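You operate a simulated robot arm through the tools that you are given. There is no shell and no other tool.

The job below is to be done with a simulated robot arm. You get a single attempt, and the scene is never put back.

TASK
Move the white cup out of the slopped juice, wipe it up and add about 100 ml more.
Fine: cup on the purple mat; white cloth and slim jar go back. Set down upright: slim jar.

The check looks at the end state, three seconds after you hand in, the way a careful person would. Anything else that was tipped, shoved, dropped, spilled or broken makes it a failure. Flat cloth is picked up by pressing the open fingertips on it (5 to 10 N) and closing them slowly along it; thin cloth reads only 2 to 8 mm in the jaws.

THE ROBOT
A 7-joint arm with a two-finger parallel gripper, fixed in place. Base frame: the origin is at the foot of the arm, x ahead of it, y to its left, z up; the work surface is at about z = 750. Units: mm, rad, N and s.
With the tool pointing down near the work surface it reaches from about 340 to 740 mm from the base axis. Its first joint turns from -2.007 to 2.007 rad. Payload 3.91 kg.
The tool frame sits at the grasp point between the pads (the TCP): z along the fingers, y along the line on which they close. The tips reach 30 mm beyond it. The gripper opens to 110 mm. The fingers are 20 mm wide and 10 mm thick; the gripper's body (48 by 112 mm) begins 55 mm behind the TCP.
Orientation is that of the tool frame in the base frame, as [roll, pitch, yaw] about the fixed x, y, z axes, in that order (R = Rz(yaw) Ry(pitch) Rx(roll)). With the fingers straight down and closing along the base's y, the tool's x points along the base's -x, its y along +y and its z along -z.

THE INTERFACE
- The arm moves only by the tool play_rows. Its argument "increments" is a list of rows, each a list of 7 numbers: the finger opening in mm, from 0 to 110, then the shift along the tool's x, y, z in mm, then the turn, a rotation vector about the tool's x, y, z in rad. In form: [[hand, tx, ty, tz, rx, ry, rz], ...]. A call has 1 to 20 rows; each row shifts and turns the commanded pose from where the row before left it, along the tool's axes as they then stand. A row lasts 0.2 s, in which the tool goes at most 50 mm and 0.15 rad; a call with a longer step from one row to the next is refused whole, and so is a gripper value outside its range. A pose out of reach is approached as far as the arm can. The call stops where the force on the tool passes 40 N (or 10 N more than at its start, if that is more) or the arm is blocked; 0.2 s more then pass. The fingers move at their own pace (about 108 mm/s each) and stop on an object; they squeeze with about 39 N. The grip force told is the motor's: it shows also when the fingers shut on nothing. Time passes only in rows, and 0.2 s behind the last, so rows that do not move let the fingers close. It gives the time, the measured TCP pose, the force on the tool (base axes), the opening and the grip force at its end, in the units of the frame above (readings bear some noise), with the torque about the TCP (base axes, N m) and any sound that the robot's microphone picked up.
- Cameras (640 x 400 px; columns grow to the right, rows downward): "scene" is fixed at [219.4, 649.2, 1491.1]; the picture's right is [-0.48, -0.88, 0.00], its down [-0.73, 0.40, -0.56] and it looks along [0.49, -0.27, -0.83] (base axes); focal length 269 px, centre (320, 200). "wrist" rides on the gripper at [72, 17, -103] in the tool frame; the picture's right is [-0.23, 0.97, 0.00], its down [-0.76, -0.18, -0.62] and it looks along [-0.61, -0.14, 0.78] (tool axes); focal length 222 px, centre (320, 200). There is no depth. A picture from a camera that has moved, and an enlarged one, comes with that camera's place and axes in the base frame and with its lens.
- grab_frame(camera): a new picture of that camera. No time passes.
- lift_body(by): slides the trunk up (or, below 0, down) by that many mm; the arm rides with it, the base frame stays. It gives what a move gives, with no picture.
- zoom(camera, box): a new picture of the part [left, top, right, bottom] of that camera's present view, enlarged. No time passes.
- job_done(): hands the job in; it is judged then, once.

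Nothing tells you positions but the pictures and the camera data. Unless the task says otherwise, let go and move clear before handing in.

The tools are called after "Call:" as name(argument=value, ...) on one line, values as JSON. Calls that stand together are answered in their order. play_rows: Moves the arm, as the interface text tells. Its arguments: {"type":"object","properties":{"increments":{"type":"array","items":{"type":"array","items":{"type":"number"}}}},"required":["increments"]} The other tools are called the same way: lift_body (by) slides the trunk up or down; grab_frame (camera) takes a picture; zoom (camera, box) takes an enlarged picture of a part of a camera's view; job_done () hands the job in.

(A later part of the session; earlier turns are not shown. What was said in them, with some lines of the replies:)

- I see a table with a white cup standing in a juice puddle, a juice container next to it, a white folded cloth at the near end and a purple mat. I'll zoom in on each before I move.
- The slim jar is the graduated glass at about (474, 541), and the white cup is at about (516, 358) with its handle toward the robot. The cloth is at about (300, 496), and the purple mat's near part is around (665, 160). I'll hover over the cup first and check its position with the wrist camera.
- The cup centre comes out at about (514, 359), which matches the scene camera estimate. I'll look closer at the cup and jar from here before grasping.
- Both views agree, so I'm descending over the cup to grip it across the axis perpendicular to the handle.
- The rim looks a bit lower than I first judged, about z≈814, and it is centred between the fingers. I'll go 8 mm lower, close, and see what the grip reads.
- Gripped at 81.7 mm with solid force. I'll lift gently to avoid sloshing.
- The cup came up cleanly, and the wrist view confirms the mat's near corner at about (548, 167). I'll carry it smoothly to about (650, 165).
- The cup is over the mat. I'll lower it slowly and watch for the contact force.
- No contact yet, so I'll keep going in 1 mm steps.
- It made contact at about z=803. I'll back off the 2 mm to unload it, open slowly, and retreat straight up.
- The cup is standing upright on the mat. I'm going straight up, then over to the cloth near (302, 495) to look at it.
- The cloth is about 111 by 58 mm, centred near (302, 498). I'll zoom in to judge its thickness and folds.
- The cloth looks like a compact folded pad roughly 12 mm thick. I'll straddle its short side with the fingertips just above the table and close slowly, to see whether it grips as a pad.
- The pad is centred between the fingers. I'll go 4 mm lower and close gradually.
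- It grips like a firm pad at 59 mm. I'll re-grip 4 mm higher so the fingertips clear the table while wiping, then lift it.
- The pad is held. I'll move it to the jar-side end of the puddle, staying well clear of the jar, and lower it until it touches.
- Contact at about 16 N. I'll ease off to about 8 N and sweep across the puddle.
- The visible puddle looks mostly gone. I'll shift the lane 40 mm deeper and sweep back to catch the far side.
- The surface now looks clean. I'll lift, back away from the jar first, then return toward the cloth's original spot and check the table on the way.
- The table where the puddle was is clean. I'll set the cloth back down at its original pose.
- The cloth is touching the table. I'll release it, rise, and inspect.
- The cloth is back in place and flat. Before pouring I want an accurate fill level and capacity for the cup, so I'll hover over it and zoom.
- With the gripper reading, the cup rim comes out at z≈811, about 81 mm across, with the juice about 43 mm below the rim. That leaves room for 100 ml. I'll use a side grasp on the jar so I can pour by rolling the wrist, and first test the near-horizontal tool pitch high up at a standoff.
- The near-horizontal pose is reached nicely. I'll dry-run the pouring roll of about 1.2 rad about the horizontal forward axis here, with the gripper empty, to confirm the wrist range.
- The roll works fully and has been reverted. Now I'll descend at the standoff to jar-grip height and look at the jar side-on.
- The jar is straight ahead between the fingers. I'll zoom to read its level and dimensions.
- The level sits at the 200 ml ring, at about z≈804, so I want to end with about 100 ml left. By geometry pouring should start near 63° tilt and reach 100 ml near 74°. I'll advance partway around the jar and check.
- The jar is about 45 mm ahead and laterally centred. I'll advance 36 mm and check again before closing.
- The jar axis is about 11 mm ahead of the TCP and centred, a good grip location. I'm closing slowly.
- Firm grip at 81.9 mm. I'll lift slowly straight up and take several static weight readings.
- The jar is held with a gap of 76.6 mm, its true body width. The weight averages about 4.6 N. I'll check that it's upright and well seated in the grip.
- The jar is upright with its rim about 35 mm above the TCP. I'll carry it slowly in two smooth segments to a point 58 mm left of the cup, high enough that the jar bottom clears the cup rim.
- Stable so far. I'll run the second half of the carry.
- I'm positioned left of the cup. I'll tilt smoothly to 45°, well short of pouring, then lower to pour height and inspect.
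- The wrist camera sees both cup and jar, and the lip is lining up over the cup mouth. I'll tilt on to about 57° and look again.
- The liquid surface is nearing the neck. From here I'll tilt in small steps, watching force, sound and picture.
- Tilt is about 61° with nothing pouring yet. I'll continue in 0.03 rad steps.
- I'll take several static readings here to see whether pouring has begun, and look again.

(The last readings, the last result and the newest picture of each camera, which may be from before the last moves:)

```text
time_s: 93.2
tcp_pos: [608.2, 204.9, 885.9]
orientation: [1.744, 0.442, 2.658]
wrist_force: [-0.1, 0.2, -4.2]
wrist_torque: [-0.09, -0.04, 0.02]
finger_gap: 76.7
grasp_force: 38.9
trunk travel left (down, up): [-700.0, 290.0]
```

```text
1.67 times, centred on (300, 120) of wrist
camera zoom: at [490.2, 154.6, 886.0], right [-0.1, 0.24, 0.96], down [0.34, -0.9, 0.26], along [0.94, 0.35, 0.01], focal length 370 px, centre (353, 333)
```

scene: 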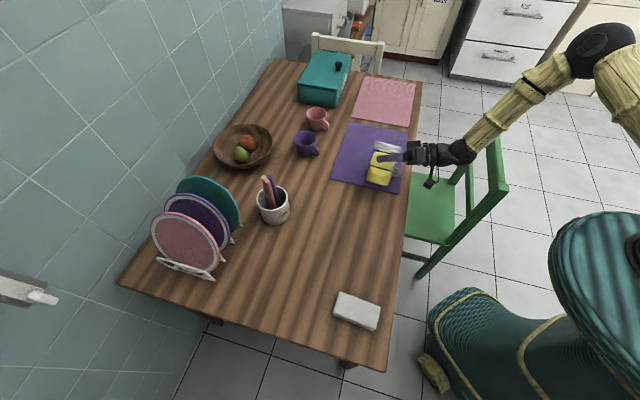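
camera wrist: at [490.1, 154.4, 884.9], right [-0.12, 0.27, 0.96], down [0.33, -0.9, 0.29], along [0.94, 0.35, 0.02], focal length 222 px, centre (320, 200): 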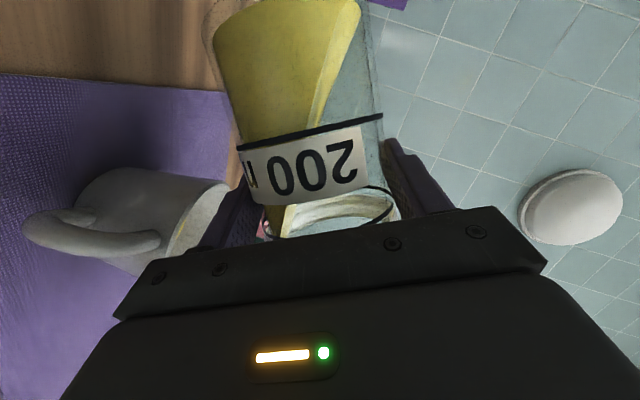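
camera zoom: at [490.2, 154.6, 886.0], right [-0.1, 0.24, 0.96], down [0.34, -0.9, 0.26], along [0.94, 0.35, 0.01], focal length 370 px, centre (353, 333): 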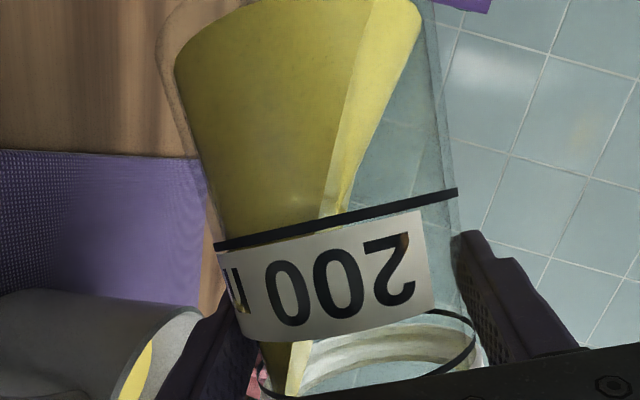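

The weight has dropped by about 0.75 N, so roughly 75 ml has already gone in. The jar evidently held about 280 ml, above the 200 ring. The flow has settled, so I'll take more readings to refine.

Call:
play_rows(increments=[[60, 0, 0, 0, 0, 0, 0]])

Call:
play_rows(increments=[[60, 0, 0, 0, 0, 0, 0]])

Call:
play_rows(increments=[[60, 0, 0, 0, 0, 0, 0]])

Call:
play_rows(increments=[[60, 0, 0, 0, 0, 0, 0]])

Call:
play_rows(increments=[[60, 0, 0, 0, 0, 0, 0]])

Call:
play_rows(increments=[[60, 0, 0, 0, 0, 0, 0]])

Call:
play_rows(increments=[[60, 0, 0, 0, 0, 0, 0]])

Call:
play_rows(increments=[[60, 0, 0, 0, 0, 0, 0]])

Call:
play_rows(increments=[[60, 0, 0, 0, 0, 0, 0]])

Call:
play_rows(increments=[[60, 0, 0, 0, 0, 0, 0]])

Call:
play_rows(increments=[[60, 0, 0, 0, 0, 0, 0]])

Call:
play_rows(increments=[[60, 0, 0, 0, 0, 0, 0]])

```text
time_s: 93.6
tcp_pos: [607.4, 205.1, 885.4]
orientation: [1.742, 0.441, 2.658]
wrist_force: [0.0, 0.4, -4.1]
wrist_torque: [-0.16, -0.05, 0.02]
finger_gap: 76.7
grasp_force: 38.7
trunk travel left (down, up): [-700.0, 290.0]
```

```text
time_s: 94.0
tcp_pos: [606.9, 204.3, 884.7]
orientation: [1.744, 0.441, 2.659]
wrist_force: [-0.3, 0.3, -4.4]
wrist_torque: [-0.1, -0.06, -0.01]
finger_gap: 76.6
grasp_force: 38.9
trunk travel left (down, up): [-700.0, 290.0]
```

```text
time_s: 94.4
tcp_pos: [607.0, 204.0, 885.9]
orientation: [1.744, 0.442, 2.657]
wrist_force: [-0.4, -0.4, -3.7]
wrist_torque: [-0.13, -0.07, 0.02]
finger_gap: 76.4
grasp_force: 39.2
trunk travel left (down, up): [-700.0, 290.0]
```

```text
time_s: 94.8
tcp_pos: [607.3, 204.9, 885.6]
orientation: [1.745, 0.441, 2.658]
wrist_force: [-0.7, 0.3, -3.9]
wrist_torque: [-0.12, -0.1, 0.0]
finger_gap: 76.5
grasp_force: 39.3
trunk travel left (down, up): [-700.0, 290.0]
```

```text
time_s: 95.2
tcp_pos: [608.0, 204.1, 887.3]
orientation: [1.744, 0.442, 2.658]
wrist_force: [0.8, -0.7, -4.5]
wrist_torque: [-0.1, -0.07, -0.01]
finger_gap: 77.0
grasp_force: 38.7
trunk travel left (down, up): [-700.0, 290.0]
```

```text
time_s: 95.6
tcp_pos: [607.7, 203.8, 886.8]
orientation: [1.742, 0.443, 2.659]
wrist_force: [-0.4, 0.7, -4.2]
wrist_torque: [-0.13, -0.04, 0.01]
finger_gap: 76.9
grasp_force: 38.6
trunk travel left (down, up): [-700.0, 290.0]
```

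```text
time_s: 96.0
tcp_pos: [607.0, 205.0, 885.4]
orientation: [1.744, 0.441, 2.658]
wrist_force: [0.5, 0.9, -3.6]
wrist_torque: [-0.14, -0.03, 0.04]
finger_gap: 76.4
grasp_force: 39.1
trunk travel left (down, up): [-700.0, 290.0]
```

```text
time_s: 96.4
tcp_pos: [606.9, 205.0, 886.2]
orientation: [1.744, 0.441, 2.657]
wrist_force: [0.7, -0.3, -3.6]
wrist_torque: [-0.14, -0.05, 0.0]
finger_gap: 76.8
grasp_force: 38.7
trunk travel left (down, up): [-700.0, 290.0]
```

```text
time_s: 96.8
tcp_pos: [607.9, 205.9, 886.2]
orientation: [1.744, 0.443, 2.657]
wrist_force: [-1.0, 1.6, -5.8]
wrist_torque: [-0.16, -0.01, 0.0]
finger_gap: 77.0
grasp_force: 38.9
trunk travel left (down, up): [-700.0, 290.0]
```

```text
time_s: 97.2
tcp_pos: [607.5, 205.0, 885.7]
orientation: [1.743, 0.443, 2.658]
wrist_force: [0.3, -0.2, -3.8]
wrist_torque: [-0.11, -0.03, -0.01]
finger_gap: 76.5
grasp_force: 39.1
trunk travel left (down, up): [-700.0, 290.0]
```

```text
time_s: 97.6
tcp_pos: [607.0, 204.1, 886.1]
orientation: [1.744, 0.442, 2.658]
wrist_force: [0.2, -0.3, -3.7]
wrist_torque: [-0.11, -0.05, 0.02]
finger_gap: 76.5
grasp_force: 39.0
trunk travel left (down, up): [-700.0, 290.0]
```

```text
time_s: 98.0
tcp_pos: [607.6, 204.5, 885.0]
orientation: [1.745, 0.442, 2.659]
wrist_force: [-0.3, 0.4, -4.4]
wrist_torque: [-0.15, -0.03, 0.03]
finger_gap: 76.9
grasp_force: 38.7
trunk travel left (down, up): [-700.0, 290.0]
```

Combined weight and level estimates suggest about 65–75 ml so far. I'll tilt another 0.035 rad, which should release around 20 ml, and let it settle.

Call:
play_rows(increments=[[60, 0, 0, 0, -0.00513, 0, 0.0141], [60, 0, 0, 0, -0.00684, 0, 0.0188], [60, 0, 0, 0, 0, 0, 0], [60, 0, 0, 0, 0, 0, 0], [60, 0, 0, 0, 0, 0, 0], [60, 0, 0, 0, 0, 0, 0], [60, 0, 0, 0, 0, 0, 0]])

Call:
zoom(camera="wrist", box=[100, 130, 300, 280])

Call:
zoom(camera="wrist", box=[200, 0, 400, 240])

Call:
zoom(camera="scene", box=[350, 130, 430, 210])

```text
time_s: 99.6
tcp_pos: [607.4, 205.0, 886.9]
orientation: [1.73, 0.409, 2.654]
wrist_force: [0.1, 0.7, -3.8]
wrist_torque: [-0.12, -0.08, 0.01]
finger_gap: 76.5
grasp_force: 38.8
trunk travel left (down, up): [-700.0, 290.0]
```

```text
2.67 times, centred on (200, 205) of wrist
camera zoom: at [490.2, 154.6, 887.5], right [-0.08, 0.22, 0.97], down [0.34, -0.91, 0.23], along [0.94, 0.35, 0.0], focal length 592 px, centre (640, 187)
```

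zoom: 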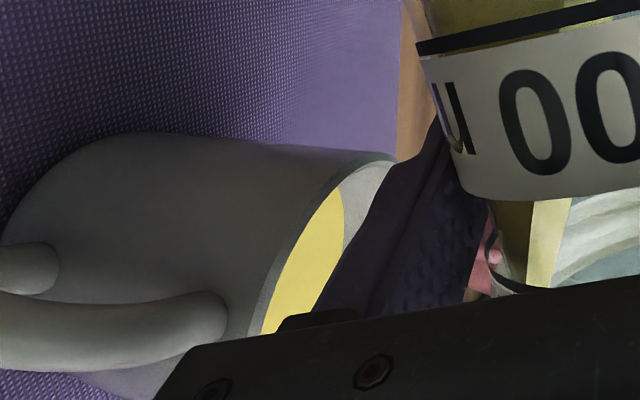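

```text
1.67 times, centred on (300, 120) of wrist
camera zoom: at [490.2, 154.6, 887.5], right [-0.08, 0.22, 0.97], down [0.34, -0.91, 0.23], along [0.94, 0.35, 0.0], focal length 370 px, centre (353, 333)
```

zoom: 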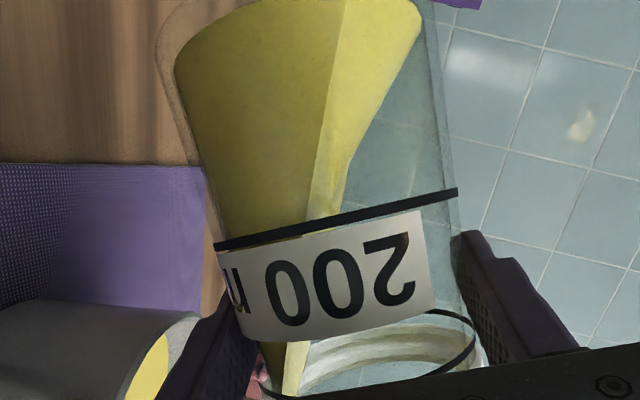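

```text
5.00 times, centred on (390, 170) of scene
camera zoom: at [219.4, 649.2, 1491.1], right [-0.48, -0.88, 0.0], down [-0.73, 0.4, -0.56], along [0.49, -0.27, -0.83], focal length 1344 px, centre (-30, 350)
```

zoom: 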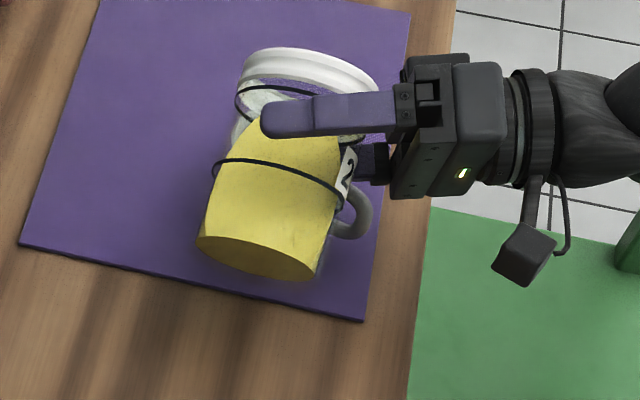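

The cup level is rising nicely, to about 98–100 ml by sight and somewhat less by weight. I'll bring the jar upright, raising it at 45° to clear the cup, and read its level against the 200 ml ring as a direct check.

Call:
play_rows(increments=[[60, 0, 0, 0, 0.0171, 0, -0.047], [60, 0, 0, 0, 0.0342, 0, -0.094], [60, 0, 0, 0, 0.0342, 0, -0.094], [60, 0, 0, 0, 0.0239, 0, -0.0658], [60, 0, 0, 0, 0.0099, 0, -0.0272], [60, -4, 4.2, -1.45, 0, 0, 0], [60, -7.7, 8.1, -2.8, 0, 0, 0], [60, -7.7, 8.1, -2.8, 0, 0, 0], [60, -4, 4.2, -1.45, 0, 0, 0], [60, 0, 0, 0, 0.0137, 0, -0.0376], [60, 0, 0, 0, 0.0274, 0, -0.0752], [60, 0, 0, 0, 0.0342, 0, -0.094], [60, 0, 0, 0, 0.0342, 0, -0.094], [60, 0, 0, 0, 0.0342, 0, -0.094], [60, 0, 0, 0, 0.0342, 0, -0.094], [60, 0, 0, 0, 0.0342, 0, -0.094], [60, 0, 0, 0, 0.0342, 0, -0.094], [60, 0, 0, 0, 0.0223, 0, -0.0613], [60, 0, 0, 0, 0, 0, 0], [60, 0, 0, 0, 0, 0, 0]])

Call:
zoom(camera="wrist", box=[200, 0, 400, 240])

Call:
zoom(camera="scene", box=[340, 120, 440, 220])

```text
time_s: 103.8
tcp_pos: [607.7, 204.9, 921.1]
orientation: [-3.136, 1.221, -2.436]
wrist_force: [0.9, 0.5, -4.3]
wrist_torque: [-0.01, 0.04, 0.01]
finger_gap: 76.6
grasp_force: 38.7
trunk travel left (down, up): [-700.0, 290.0]
```

```text
1.67 times, centred on (300, 120) of wrist
camera zoom: at [503.1, 139.5, 888.0], right [-0.57, 0.8, 0.21], down [-0.14, -0.34, 0.93], along [0.81, 0.5, 0.3], focal length 370 px, centre (353, 333)
```

zoom: 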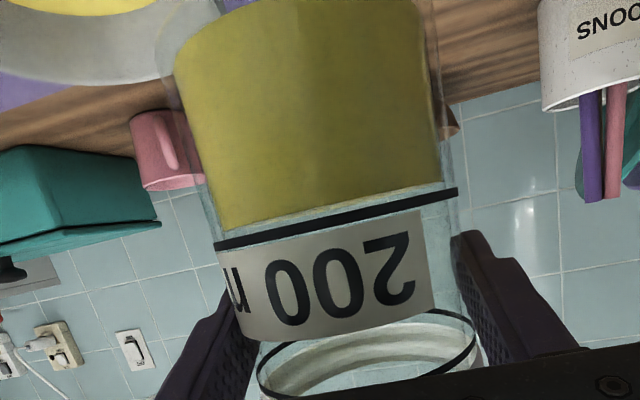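

```text
4.00 times, centred on (390, 170) of scene
camera zoom: at [219.4, 649.2, 1491.1], right [-0.48, -0.88, 0.0], down [-0.73, 0.4, -0.56], along [0.49, -0.27, -0.83], focal length 1076 px, centre (40, 320)
```

zoom: 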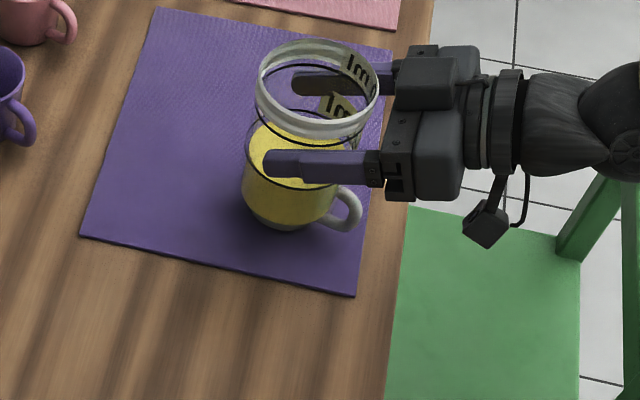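

The level now sits slightly below the 200 ring. I'll zoom in to quantify it and take more weight readings while it's upright.

Call:
zoom(camera="wrist", box=[320, 80, 420, 230])

Call:
zoom(camera="wrist", box=[210, 90, 310, 160])

Call:
play_rows(increments=[[60, 0, 0, 0, 0, 0, 0]])

Call:
play_rows(increments=[[60, 0, 0, 0, 0, 0, 0]])

Call:
play_rows(increments=[[60, 0, 0, 0, 0, 0, 0]])

Call:
play_rows(increments=[[60, 0, 0, 0, 0, 0, 0]])

Call:
play_rows(increments=[[60, 0, 0, 0, 0, 0, 0]])

Call:
play_rows(increments=[[60, 0, 0, 0, 0, 0, 0]])

Call:
play_rows(increments=[[60, 0, 0, 0, 0, 0, 0]])

Call:
play_rows(increments=[[60, 0, 0, 0, 0, 0, 0]])

Call:
play_rows(increments=[[60, 0, 0, 0, 0, 0, 0]])

Call:
play_rows(increments=[[60, 0, 0, 0, 0, 0, 0]])

Call:
play_rows(increments=[[60, 0, 0, 0, 0, 0, 0]])

Call:
play_rows(increments=[[60, 0, 0, 0, 0, 0, 0]])

```text
2.67 times, centred on (370, 155) of wrist
camera zoom: at [503.1, 139.5, 888.0], right [-0.57, 0.8, 0.21], down [-0.14, -0.34, 0.93], along [0.81, 0.5, 0.3], focal length 592 px, centre (187, 320)
```

zoom: 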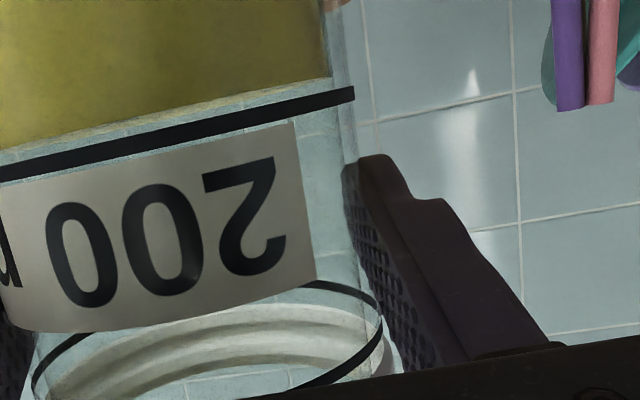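

```text
5.71 times, centred on (260, 125) of wrist
camera zoom: at [503.1, 139.5, 888.0], right [-0.57, 0.8, 0.21], down [-0.14, -0.34, 0.93], along [0.81, 0.5, 0.3], focal length 1269 px, centre (663, 629)
```

zoom: 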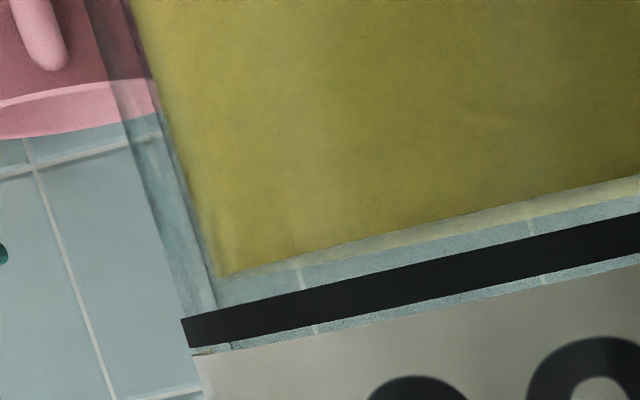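

```text
time_s: 104.2
tcp_pos: [606.9, 204.7, 920.3]
orientation: [-3.136, 1.222, -2.437]
wrist_force: [0.2, -0.5, -3.9]
wrist_torque: [-0.04, 0.05, 0.01]
finger_gap: 76.6
grasp_force: 39.3
trunk travel left (down, up): [-700.0, 290.0]
```

```text
time_s: 104.6
tcp_pos: [607.2, 204.3, 920.0]
orientation: [-3.138, 1.222, -2.437]
wrist_force: [0.7, 0.3, -4.1]
wrist_torque: [0.0, 0.05, 0.0]
finger_gap: 76.6
grasp_force: 39.5
trunk travel left (down, up): [-700.0, 290.0]
```

```text
time_s: 105.0
tcp_pos: [608.4, 204.8, 920.1]
orientation: [-3.138, 1.223, -2.439]
wrist_force: [-0.4, -0.9, -3.8]
wrist_torque: [-0.04, 0.06, -0.01]
finger_gap: 76.9
grasp_force: 39.1
trunk travel left (down, up): [-700.0, 290.0]
```

```text
time_s: 105.4
tcp_pos: [607.3, 204.6, 920.8]
orientation: [-3.136, 1.221, -2.437]
wrist_force: [-0.7, -0.3, -3.8]
wrist_torque: [-0.02, 0.02, 0.02]
finger_gap: 76.9
grasp_force: 39.0
trunk travel left (down, up): [-700.0, 290.0]
```

```text
time_s: 105.8
tcp_pos: [608.3, 205.3, 921.3]
orientation: [-3.138, 1.222, -2.437]
wrist_force: [-0.2, 0.4, -4.1]
wrist_torque: [-0.02, 0.03, -0.02]
finger_gap: 76.9
grasp_force: 38.8
trunk travel left (down, up): [-700.0, 290.0]
```

```text
time_s: 106.2
tcp_pos: [607.6, 204.2, 920.1]
orientation: [-3.138, 1.223, -2.438]
wrist_force: [1.3, 0.1, -4.5]
wrist_torque: [0.0, 0.03, -0.01]
finger_gap: 76.9
grasp_force: 38.9
trunk travel left (down, up): [-700.0, 290.0]
```

```text
time_s: 106.6
tcp_pos: [608.1, 203.7, 920.4]
orientation: [-3.137, 1.224, -2.438]
wrist_force: [0.1, -0.1, -3.8]
wrist_torque: [-0.02, 0.04, 0.04]
finger_gap: 76.9
grasp_force: 39.0
trunk travel left (down, up): [-700.0, 290.0]
```

```text
time_s: 107.0
tcp_pos: [606.8, 204.3, 921.7]
orientation: [-3.138, 1.221, -2.438]
wrist_force: [0.7, 0.9, -3.8]
wrist_torque: [-0.03, 0.05, -0.01]
finger_gap: 76.7
grasp_force: 39.3
trunk travel left (down, up): [-700.0, 290.0]
```

```text
time_s: 107.4
tcp_pos: [607.3, 204.4, 920.8]
orientation: [-3.136, 1.223, -2.437]
wrist_force: [0.3, 0.5, -3.7]
wrist_torque: [-0.02, 0.02, 0.02]
finger_gap: 76.8
grasp_force: 38.3
trunk travel left (down, up): [-700.0, 290.0]
```

```text
time_s: 107.8
tcp_pos: [607.6, 205.4, 920.1]
orientation: [-3.137, 1.221, -2.439]
wrist_force: [-0.9, 0.0, -4.4]
wrist_torque: [-0.03, 0.03, -0.01]
finger_gap: 76.7
grasp_force: 38.6
trunk travel left (down, up): [-700.0, 290.0]
```

```text
time_s: 108.2
tcp_pos: [607.5, 204.9, 920.2]
orientation: [-3.138, 1.222, -2.439]
wrist_force: [-0.3, 0.0, -4.0]
wrist_torque: [-0.03, 0.0, 0.02]
finger_gap: 76.8
grasp_force: 38.3
trunk travel left (down, up): [-700.0, 290.0]
```

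```text
time_s: 108.6
tcp_pos: [606.9, 204.0, 921.2]
orientation: [-3.139, 1.222, -2.437]
wrist_force: [-0.2, 0.4, -4.2]
wrist_torque: [-0.04, 0.06, 0.02]
finger_gap: 76.7
grasp_force: 38.4
trunk travel left (down, up): [-700.0, 290.0]
```

The jar-level change gives about 90 ml poured, the cup view about 100, and the weight about 55, noisily. I'll slide the jar left so the scene camera can see into the cup for an independent check.

Call:
play_rows(increments=[[60, 0, 3, 0, 0, 0, 0], [60, 0, 6, 0, 0, 0, 0], [60, 0, 9, 0, 0, 0, 0], [60, 0, 12, 0, 0, 0, 0], [60, 0, 15, 0, 0, 0, 0], [60, 0, 15, 0, 0, 0, 0], [60, 0, 15, 0, 0, 0, 0], [60, 0, 15, 0, 0, 0, 0], [60, 0, 12, 0, 0, 0, 0], [60, 0, 9, 0, 0, 0, 0], [60, 0, 6, 0, 0, 0, 0], [60, 0, 3, 0, 0, 0, 0], [60, 0, 0, 0, 0, 0, 0]])

Call:
zoom(camera="scene", box=[360, 135, 420, 190])

Call:
grab_frame(camera="wrist")

Call:
grab_frame(camera="scene")

```text
time_s: 111.4
tcp_pos: [530.2, 296.8, 920.1]
orientation: [-3.139, 1.221, -2.439]
wrist_force: [-0.6, -0.8, -3.0]
wrist_torque: [-0.03, 0.01, 0.01]
finger_gap: 76.6
grasp_force: 39.4
trunk travel left (down, up): [-700.0, 290.0]
```

```text
7.27 times, centred on (390, 162) of scene
camera zoom: at [219.4, 649.2, 1491.1], right [-0.48, -0.88, 0.0], down [-0.73, 0.4, -0.56], along [0.49, -0.27, -0.83], focal length 1955 px, centre (-189, 473)
```

zoom: 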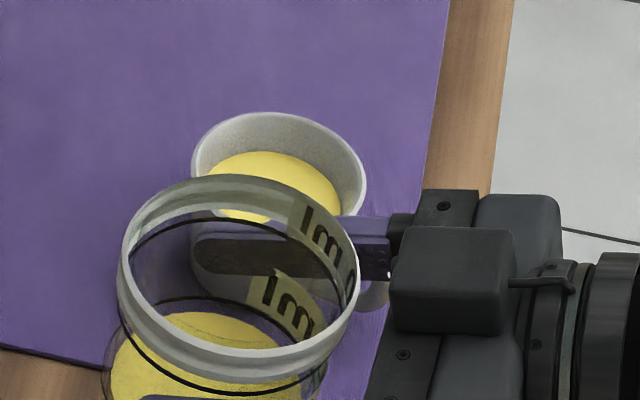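

```text
taken
camera wrist: at [425.6, 231.4, 887.6], right [-0.57, 0.8, 0.21], down [-0.13, -0.34, 0.93], along [0.81, 0.5, 0.3], focal length 222 px, centre (320, 200)
```

wrist: 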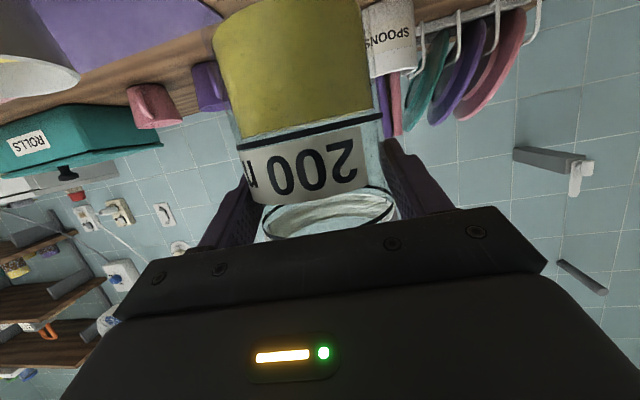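

```text
taken
```

scene: 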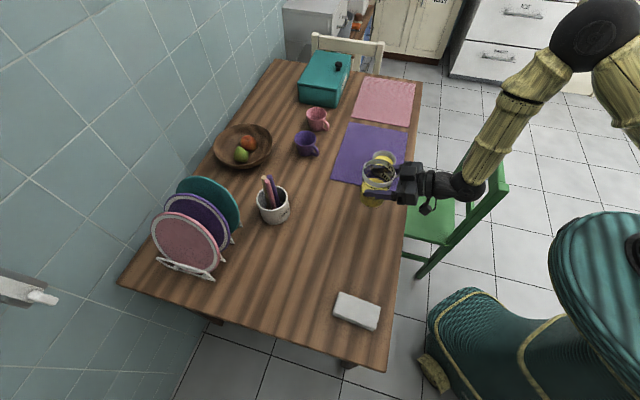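

Independent estimates now average about 80 ml, with the cup level risen about 24 mm to roughly 18 mm below the rim. I'll return and tip about 2° further, to 67°, to add the last 20 ml or so.

Call:
play_rows(increments=[[60, 0, -3, 0, 0, 0, 0], [60, 0, -6, 0, 0, 0, 0], [60, 0, -9, 0, 0, 0, 0], [60, 0, -12, 0, 0, 0, 0], [60, 0, -15, 0, 0, 0, 0], [60, 0, -15, 0, 0, 0, 0], [60, 0, -15, 0, 0, 0, 0], [60, 0, -15, 0, 0, 0, 0], [60, 0, -12, 0, 0, 0, 0], [60, 0, -9, 0, 0, 0, 0], [60, 0, -6, 0, 0, 0, 0], [60, 0, -3, 0, 0, 0, 0], [60, 0, 0, 0, 0, 0, 0]])

Call:
play_rows(increments=[[60, 0, 0, 0, -0.00923, 0, 0.02537], [60, 0, 0, 0, -0.01847, 0, 0.05075], [60, 0, 0, 0, -0.0277, 0, 0.0761], [60, 0, 0, 0, -0.0277, 0, 0.0761], [60, 0, 0, 0, -0.0277, 0, 0.0761], [60, 0, 0, 0, -0.0277, 0, 0.0761], [60, 0, 0, 0, -0.0277, 0, 0.0761], [60, 0, 0, 0, -0.0277, 0, 0.0761], [60, 0, 0, 0, -0.0277, 0, 0.0761], [60, 0, 0, 0, -0.0277, 0, 0.0761], [60, 0, 0, 0, -0.01847, 0, 0.05075], [60, 0, 0, 0, -0.00923, 0, 0.02537], [60, 0, 0, 0, 0, 0, 0], [60, 4.4, -4.7, 1.6, 0, 0, 0], [60, 6.6, -7, 2.4, 0, 0, 0], [60, 6.6, -7, 2.4, 0, 0, 0], [60, 4.4, -4.7, 1.6, 0, 0, 0], [60, 0, 0, 0, 0, 0, 0]])

Call:
grab_frame(camera="wrist")

```text
time_s: 114.2
tcp_pos: [607.9, 204.4, 920.1]
orientation: [-3.138, 1.221, -2.439]
wrist_force: [-0.7, 0.0, -4.1]
wrist_torque: [-0.08, 0.03, 0.01]
finger_gap: 76.7
grasp_force: 39.1
trunk travel left (down, up): [-700.0, 290.0]
```

```text
time_s: 118.0
tcp_pos: [607.0, 204.9, 887.5]
orientation: [1.886, 0.707, 2.737]
wrist_force: [0.2, 0.5, -3.4]
wrist_torque: [-0.13, -0.01, -0.01]
finger_gap: 76.7
grasp_force: 39.1
trunk travel left (down, up): [-700.0, 290.0]
```

```text
taken
camera wrist: at [490.7, 153.9, 876.9], right [-0.27, 0.45, 0.85], down [0.26, -0.82, 0.51], along [0.92, 0.36, 0.11], focal length 222 px, centre (320, 200)
```

wrist: 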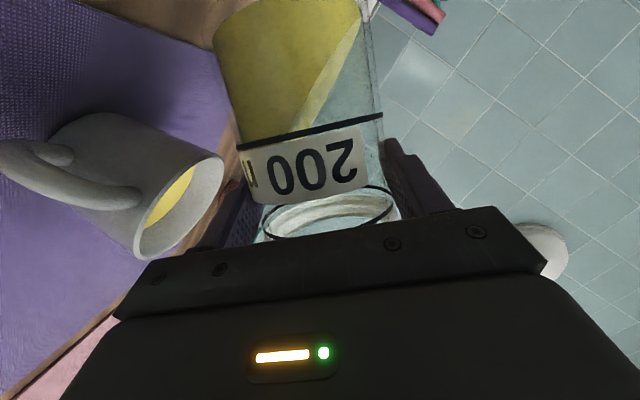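

Back in the same pouring pose. I'll tilt on to about 67°, slowly at the end, and let it settle.

Call:
play_rows(increments=[[60, 0, 0, 0, -0.01368, 0, 0.0376], [60, 0, 0, 0, -0.02052, 0, 0.0564], [60, 0, 0, 0, -0.02052, 0, 0.0564], [60, 0, 0, 0, -0.0171, 0, 0.047], [60, 0, 0, 0, -0.01368, 0, 0.0376], [60, 0, 0, 0, -0.01026, 0, 0.0282], [60, 0, 0, 0, -0.00684, 0, 0.0188], [60, 0, 0, 0, -0.00684, 0, 0.0188], [60, 0, 0, 0, -0.00684, 0, 0.0188], [60, 0, 0, 0, -0.00684, 0, 0.0188], [60, 0, 0, 0, 0, 0, 0], [60, 0, 0, 0, 0, 0, 0], [60, 0, 0, 0, 0, 0, 0], [60, 0, 0, 0, 0, 0, 0], [60, 0, 0, 0, 0, 0, 0], [60, 0, 0, 0, 0, 0, 0]])

Call:
zoom(camera="wrist", box=[100, 130, 300, 280])

Call:
zoom(camera="wrist", box=[200, 0, 400, 240])

```text
time_s: 121.4
tcp_pos: [606.1, 204.9, 887.8]
orientation: [1.717, 0.377, 2.649]
wrist_force: [0.5, -0.1, -4.1]
wrist_torque: [-0.16, -0.09, 0.02]
finger_gap: 76.6
grasp_force: 39.1
trunk travel left (down, up): [-700.0, 290.0]
```

```text
2.67 times, centred on (200, 205) of wrist
camera zoom: at [489.9, 155.1, 890.3], right [-0.06, 0.19, 0.98], down [0.35, -0.92, 0.2], along [0.94, 0.35, -0.01], focal length 592 px, centre (640, 187)
```

zoom: 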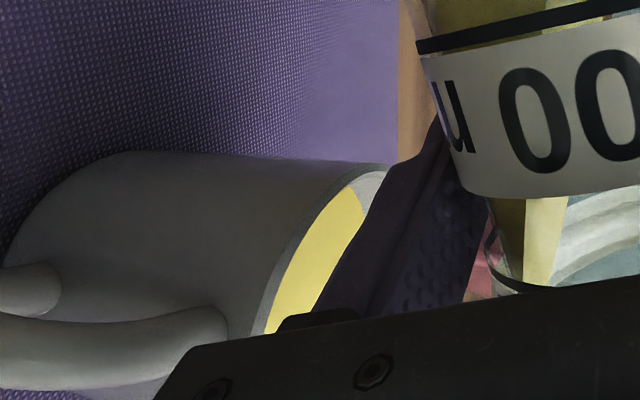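

```text
1.67 times, centred on (300, 120) of wrist
camera zoom: at [489.9, 155.1, 890.3], right [-0.06, 0.19, 0.98], down [0.35, -0.92, 0.2], along [0.94, 0.35, -0.01], focal length 370 px, centre (353, 333)
```

zoom: 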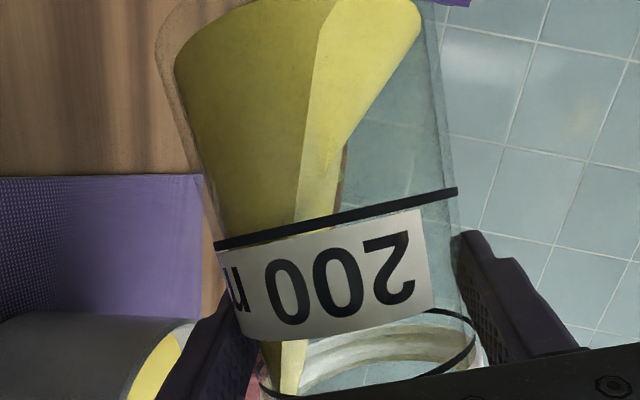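

The level rose a bit more. I'll bring the jar upright again with the same clearance maneuver, then move left to check.

Call:
play_rows(increments=[[60, 0, 0, 0, 0.0171, 0, -0.047], [60, 0, 0, 0, 0.0342, 0, -0.094], [60, 0, 0, 0, 0.0342, 0, -0.094], [60, 0, 0, 0, 0.0342, 0, -0.094], [60, 0, 0, 0, 0.012, 0, -0.0329], [60, -4, 4.2, -1.45, 0, 0, 0], [60, -7.7, 8.1, -2.8, 0, 0, 0], [60, -7.7, 8.1, -2.8, 0, 0, 0], [60, -4, 4.2, -1.45, 0, 0, 0], [60, 0, 0, 0, 0.0137, 0, -0.0376], [60, 0, 0, 0, 0.0274, 0, -0.0752], [60, 0, 0, 0, 0.0342, 0, -0.094], [60, 0, 0, 0, 0.0342, 0, -0.094], [60, 0, 0, 0, 0.0342, 0, -0.094], [60, 0, 0, 0, 0.0342, 0, -0.094], [60, 0, 0, 0, 0.0342, 0, -0.094], [60, 0, 0, 0, 0.0342, 0, -0.094], [60, 0, 0, 0, 0.0223, 0, -0.0613], [60, 0, 0, 0, 0, 0, 0], [60, 0, 0, 0, 0, 0, 0]])

Call:
zoom(camera="wrist", box=[320, 80, 420, 230])

Call:
zoom(camera="wrist", box=[210, 90, 310, 160])

Call:
play_rows(increments=[[60, 0, 3, 0, 0, 0, 0], [60, 0, 6, 0, 0, 0, 0], [60, 0, 9, 0, 0, 0, 0], [60, 0, 12, 0, 0, 0, 0], [60, 0, 15, 0, 0, 0, 0], [60, 0, 15, 0, 0, 0, 0], [60, 0, 15, 0, 0, 0, 0], [60, 0, 15, 0, 0, 0, 0], [60, 0, 15, 0, 0, 0, 0], [60, 0, 15, 0, 0, 0, 0], [60, 0, 15, 0, 0, 0, 0], [60, 0, 15, 0, 0, 0, 0], [60, 0, 12, 0, 0, 0, 0], [60, 0, 9, 0, 0, 0, 0], [60, 0, 6, 0, 0, 0, 0], [60, 0, 3, 0, 0, 0, 0], [60, 0, 0, 0, 0, 0, 0]])

Call:
zoom(camera="scene", box=[360, 135, 420, 190])

Call:
grab_frame(camera="scene")

```text
time_s: 125.6
tcp_pos: [607.4, 205.0, 922.9]
orientation: [-3.133, 1.221, -2.434]
wrist_force: [0.4, -0.4, -4.0]
wrist_torque: [-0.03, 0.04, -0.04]
finger_gap: 76.7
grasp_force: 39.2
trunk travel left (down, up): [-700.0, 290.0]
```

```text
2.67 times, centred on (370, 155) of wrist
camera zoom: at [502.9, 140.1, 889.9], right [-0.57, 0.8, 0.21], down [-0.14, -0.34, 0.93], along [0.81, 0.5, 0.3], focal length 592 px, centre (187, 320)
```

zoom: 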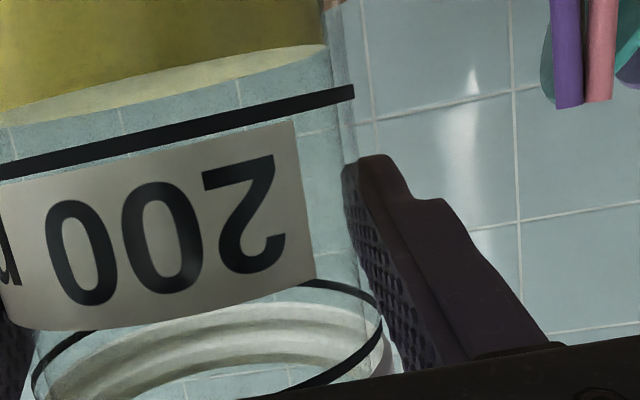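

```text
5.71 times, centred on (260, 125) of wrist
camera zoom: at [502.9, 140.1, 889.9], right [-0.57, 0.8, 0.21], down [-0.14, -0.34, 0.93], along [0.81, 0.5, 0.3], focal length 1269 px, centre (663, 629)
```

zoom: 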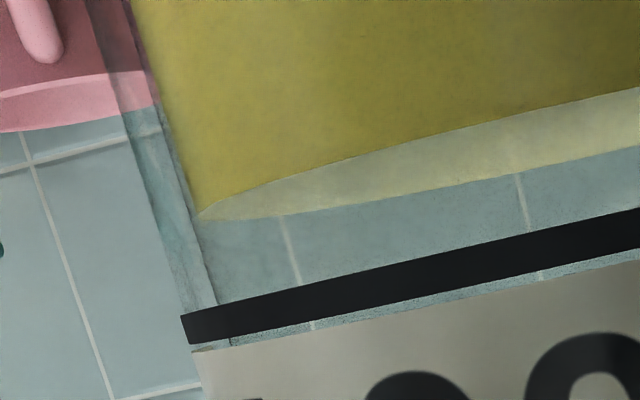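

```text
time_s: 129.2
tcp_pos: [492.4, 343.0, 921.2]
orientation: [-3.132, 1.221, -2.432]
wrist_force: [-0.3, 0.0, -3.1]
wrist_torque: [-0.04, -0.01, 0.0]
finger_gap: 76.6
grasp_force: 38.9
trunk travel left (down, up): [-700.0, 290.0]
```

```text
7.27 times, centred on (390, 162) of scene
camera zoom: at [219.4, 649.2, 1491.1], right [-0.48, -0.88, 0.0], down [-0.73, 0.4, -0.56], along [0.49, -0.27, -0.83], focal length 1955 px, centre (-189, 473)
```

zoom: 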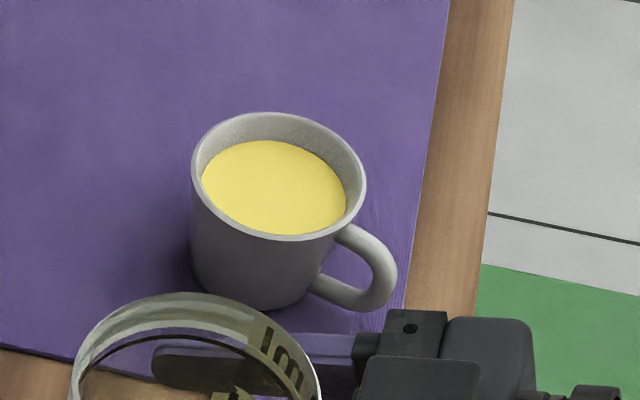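

```text
taken
```

scene: 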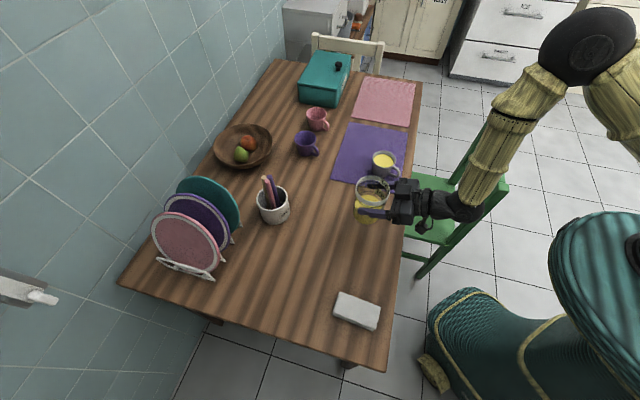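

The cup is now about 11 mm below the rim, with roughly 100–105 ml added and no spills visible. Now I'll return the jar to its original spot, first at height.

Call:
play_rows(increments=[[60, -0.612, 2.63, 1.683, 0, 0, 0], [60, -1.223, 5.26, 3.367, 0, 0, 0], [60, -1.835, 7.89, 5.05, 0, 0, 0], [60, -2.447, 10.52, 6.733, 0, 0, 0], [60, -3.058, 13.15, 8.417, 0, 0, 0], [60, -3.058, 13.15, 8.417, 0, 0, 0], [60, -3.058, 13.15, 8.417, 0, 0, 0], [60, -3.058, 13.15, 8.417, 0, 0, 0], [60, -3.058, 13.15, 8.417, 0, 0, 0], [60, -3.058, 13.15, 8.417, 0, 0, 0], [60, -3.058, 13.15, 8.417, 0, 0, 0], [60, -3.058, 13.15, 8.417, 0, 0, 0], [60, -2.447, 10.52, 6.733, 0, 0, 0], [60, -1.835, 7.89, 5.05, 0, 0, 0], [60, -1.223, 5.26, 3.367, 0, 0, 0], [60, -0.612, 2.63, 1.683, 0, 0, 0], [60, 0, 0, 0, 0, 0, 0]])

Call:
grab_frame(camera="scene")

Call:
grab_frame(camera="wrist")

```text
time_s: 132.8
tcp_pos: [471.2, 532.9, 922.0]
orientation: [-3.133, 1.222, -2.434]
wrist_force: [0.1, 0.2, -4.1]
wrist_torque: [-0.04, 0.02, 0.01]
finger_gap: 76.7
grasp_force: 39.5
trunk travel left (down, up): [-700.0, 290.0]
```

```text
taken
```

scene: 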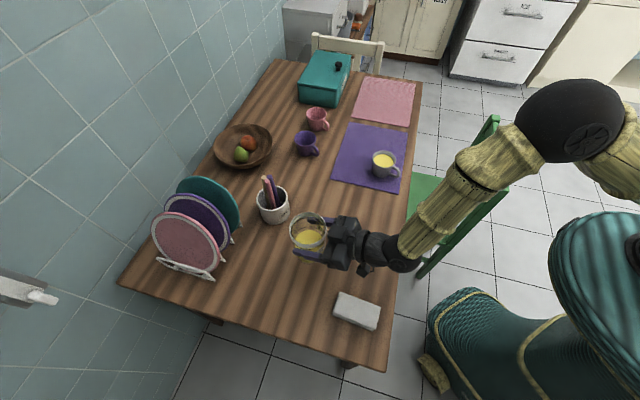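

```text
taken
camera wrist: at [367.0, 467.3, 889.1], right [-0.57, 0.8, 0.21], down [-0.14, -0.34, 0.93], along [0.81, 0.5, 0.3], focal length 222 px, centre (320, 200)
```

wrist: 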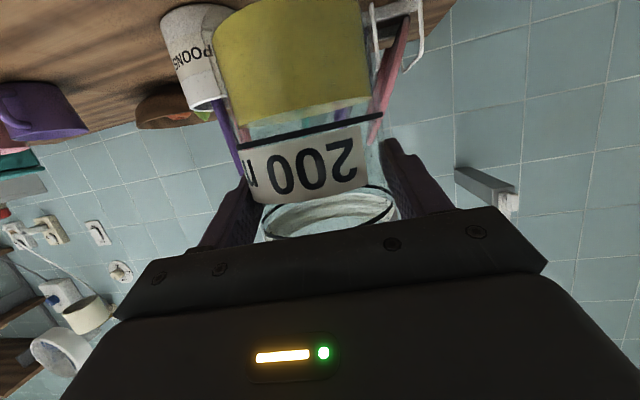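

The position matches the original grasp pose. I'll lower slowly, then go in small steps to contact.

Call:
play_rows(increments=[[60, 1.88, 0, 0.68, 0, 0, 0], [60, 3.76, 0, 1.37, 0, 0, 0], [60, 5.64, 0, 2.05, 0, 0, 0], [60, 7.52, 0, 2.74, 0, 0, 0], [60, 7.52, 0, 2.74, 0, 0, 0], [60, 7.52, 0, 2.74, 0, 0, 0], [60, 7.52, 0, 2.74, 0, 0, 0], [60, 7.52, 0, 2.74, 0, 0, 0], [60, 7.52, 0, 2.74, 0, 0, 0], [60, 7.52, 0, 2.74, 0, 0, 0], [60, 5.64, 0, 2.05, 0, 0, 0], [60, 3.76, 0, 1.37, 0, 0, 0], [60, 1.88, 0, 0.68, 0, 0, 0], [60, 0, 0, 0, 0, 0, 0]])

Call:
play_rows(increments=[[60, 1.88, 0, 0.68, 0, 0, 0], [60, 0, 0, 0, 0, 0, 0]])

Call:
play_rows(increments=[[60, 1.88, 0, 0.68, 0, 0, 0], [60, 0, 0, 0, 0, 0, 0]])

Call:
play_rows(increments=[[60, 0.94, 0, 0.34, 0, 0, 0], [60, 0, 0, 0, 0, 0, 0]])

```text
time_s: 135.8
tcp_pos: [470.9, 533.6, 840.7]
orientation: [-3.134, 1.222, -2.434]
wrist_force: [0.0, -0.2, -3.4]
wrist_torque: [-0.02, 0.01, 0.01]
finger_gap: 76.5
grasp_force: 39.2
trunk travel left (down, up): [-700.0, 290.0]
```

```text
time_s: 136.4
tcp_pos: [470.6, 533.5, 839.9]
orientation: [-3.135, 1.22, -2.434]
wrist_force: [-0.5, -0.8, -3.4]
wrist_torque: [-0.01, -0.01, -0.02]
finger_gap: 76.8
grasp_force: 39.3
trunk travel left (down, up): [-700.0, 290.0]
```

```text
time_s: 137.0
tcp_pos: [472.1, 533.2, 838.1]
orientation: [-3.135, 1.222, -2.435]
wrist_force: [-0.4, 0.0, -3.2]
wrist_torque: [0.0, 0.03, -0.02]
finger_gap: 76.4
grasp_force: 38.9
trunk travel left (down, up): [-700.0, 290.0]
```

```text
time_s: 137.6
tcp_pos: [470.8, 534.2, 836.7]
orientation: [-3.136, 1.222, -2.433]
wrist_force: [-0.1, -0.1, -3.0]
wrist_torque: [-0.02, 0.03, -0.01]
finger_gap: 76.7
grasp_force: 38.9
trunk travel left (down, up): [-700.0, 290.0]
```

Weight is now about 3.5 N, a loss of about 1.0–1.1 N and so close to 100 ml, which agrees. I'll continue the 1 mm steps.

Call:
play_rows(increments=[[60, 0.94, 0, 0.34, 0, 0, 0], [60, 0, 0, 0, 0, 0, 0]])

Call:
play_rows(increments=[[60, 0.94, 0, 0.34, 0, 0, 0], [60, 0, 0, 0, 0, 0, 0]])

Call:
play_rows(increments=[[60, 0.94, 0, 0.34, 0, 0, 0], [60, 0, 0, 0, 0, 0, 0]])

```text
time_s: 138.2
tcp_pos: [471.2, 533.7, 836.7]
orientation: [-3.132, 1.222, -2.432]
wrist_force: [0.5, 0.4, -3.2]
wrist_torque: [-0.03, 0.02, -0.01]
finger_gap: 76.7
grasp_force: 38.5
trunk travel left (down, up): [-700.0, 290.0]
```

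```text
time_s: 138.8
tcp_pos: [471.3, 532.2, 834.0]
orientation: [-3.132, 1.221, -2.433]
wrist_force: [0.2, -1.0, -4.2]
wrist_torque: [-0.02, 0.02, -0.01]
finger_gap: 76.4
grasp_force: 38.6
trunk travel left (down, up): [-700.0, 290.0]
```

```text
time_s: 139.4
tcp_pos: [472.3, 532.7, 834.4]
orientation: [-3.136, 1.222, -2.435]
wrist_force: [0.1, -0.7, -0.1]
wrist_torque: [0.01, 0.17, 0.03]
finger_gap: 76.5
grasp_force: 38.9
trunk travel left (down, up): [-700.0, 290.0]
```

Contact is beginning, with the weight transferred. I'll go half a millimetre more, then release slowly.

Call:
play_rows(increments=[[60, 0.4, 0, 0.15, 0, 0, 0], [60, 0, 0, 0, 0, 0, 0]])

Call:
play_rows(increments=[[78, 0, 0, 0, 0, 0, 0], [80, 0, 0, 0, 0, 0, 0], [83, 0, 0, 0, 0, 0, 0], [88, 0, 0, 0, 0, 0, 0], [95, 0, 0, 0, 0, 0, 0], [105, 0, 0, 0, 0, 0, 0], [110, 0, 0, 0, 0, 0, 0], [110, 0, 0, 0, 0, 0, 0]])

Call:
zoom(camera="scene", box=[270, 210, 390, 300])

Call:
grab_frame(camera="wrist")

```text
time_s: 140.0
tcp_pos: [472.0, 531.4, 833.8]
orientation: [-3.135, 1.224, -2.433]
wrist_force: [1.5, 1.0, 2.8]
wrist_torque: [0.08, 0.09, -0.04]
finger_gap: 76.5
grasp_force: 39.0
trunk travel left (down, up): [-700.0, 290.0]
```

```text
time_s: 141.8
tcp_pos: [470.2, 532.3, 834.7]
orientation: [-3.132, 1.22, -2.434]
wrist_force: [-0.3, 1.0, 0.3]
wrist_torque: [-0.02, 0.01, -0.01]
finger_gap: 110.1
grasp_force: 0.0
trunk travel left (down, up): [-700.0, 290.0]
```

```text
4.44 times, centred on (330, 255) of scene
camera zoom: at [219.4, 649.2, 1491.1], right [-0.48, -0.88, 0.0], down [-0.73, 0.4, -0.56], along [0.49, -0.27, -0.83], focal length 1195 px, centre (276, -44)
```

zoom: 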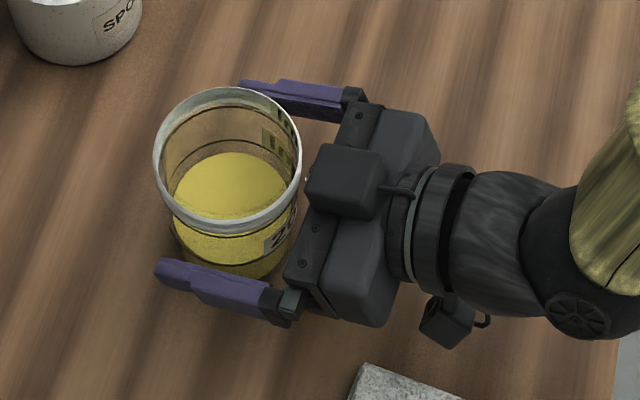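

```text
taken
camera wrist: at [366.7, 467.2, 801.4], right [-0.57, 0.8, 0.21], down [-0.14, -0.34, 0.93], along [0.81, 0.5, 0.3], focal length 222 px, centre (320, 200)
```

wrist: 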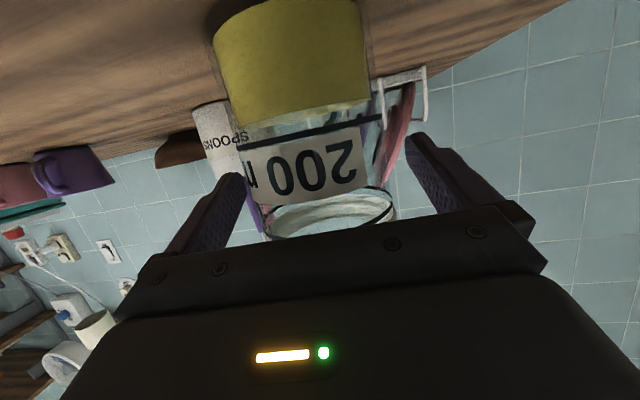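

The jar stands upright at its original place. I'll back straight out along the approach line, then raise clear.

Call:
play_rows(increments=[[110, 3.42, 0, -9.4, 0, 0, 0], [110, 6.84, 0, -18.8, 0, 0, 0], [110, 10.26, 0, -28.2, 0, 0, 0], [110, 10.26, 0, -28.2, 0, 0, 0], [110, 10.26, 0, -28.2, 0, 0, 0], [110, 10.26, 0, -28.2, 0, 0, 0], [110, -18.8, 0, -6.8, 0, 0, 0], [110, -37.6, 0, -13.7, 0, 0, 0], [110, -37.6, 0, -13.7, 0, 0, 0], [110, -37.6, 0, -13.7, 0, 0, 0], [110, -37.6, 0, -13.7, 0, 0, 0], [110, 0, 0, 0, 0, 0, 0]])

Call:
grab_frame(camera="scene")

Call:
zoom(camera="scene", box=[330, 120, 430, 220])

Call:
zoom(camera="scene", box=[260, 200, 400, 340])

```text
time_s: 144.4
tcp_pos: [356.0, 435.8, 1013.9]
orientation: [-3.133, 1.222, -2.433]
wrist_force: [0.3, -0.3, 0.0]
wrist_torque: [-0.03, 0.01, -0.01]
finger_gap: 109.8
grasp_force: 0.0
trunk travel left (down, up): [-700.0, 290.0]
```

```text
taken
```

scene: 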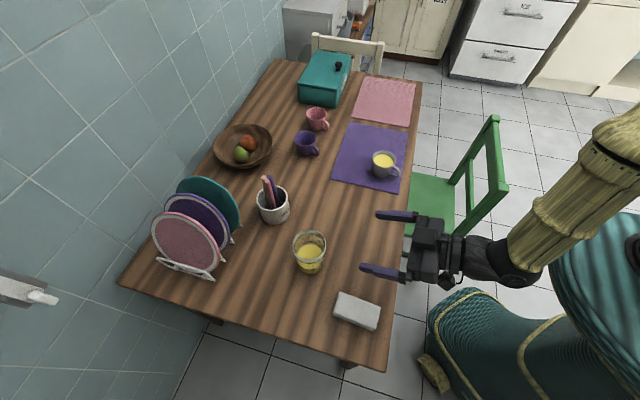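

```text
4.00 times, centred on (380, 170) of scene
camera zoom: at [219.4, 649.2, 1491.1], right [-0.48, -0.88, 0.0], down [-0.73, 0.4, -0.56], along [0.49, -0.27, -0.83], focal length 1076 px, centre (80, 320)
```

zoom: 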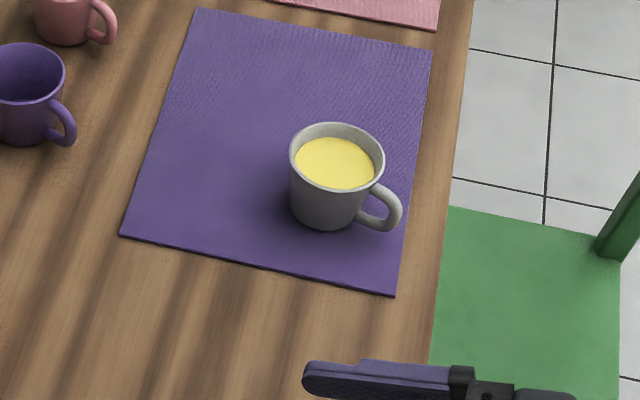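

```text
2.86 times, centred on (330, 270) of scene
camera zoom: at [219.4, 649.2, 1491.1], right [-0.48, -0.88, 0.0], down [-0.73, 0.4, -0.56], along [0.49, -0.27, -0.83], focal length 768 px, centre (291, 0)
```

zoom: 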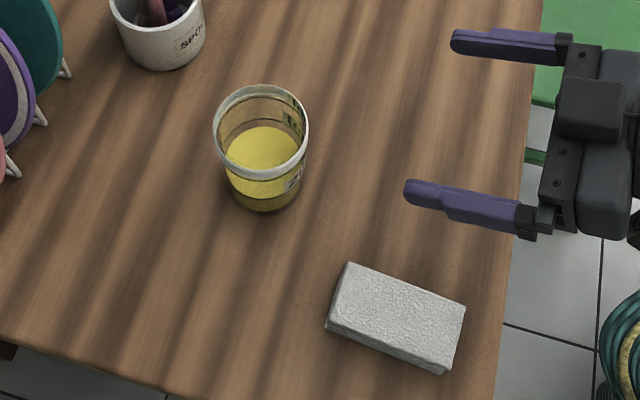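

The cup stands upright on the purple mat with the juice added. The puddle is gone, the cloth and the jar are back in place with the jar upright, and the arm is clear, so I'm handing in.

Call:
job_done()

```text
The job is handed in.
```

The job is finished and handed in. The last pictures showed no spills and nothing else disturbed.

- **Cup:** it is upright on the purple mat, with about 100 ml of juice added. That amount is an estimate from the cup level, the jar level and the jar's weight, which agree to within about 10–15 ml. The juice ends about 11 mm below the rim.
- **Puddle:** wiped up with the white cloth. The last pictures show that stretch of table clean.
- **Cloth and slim jar:** both are back where they started, with the jar set down upright.

The gripper is open and clear of everything.
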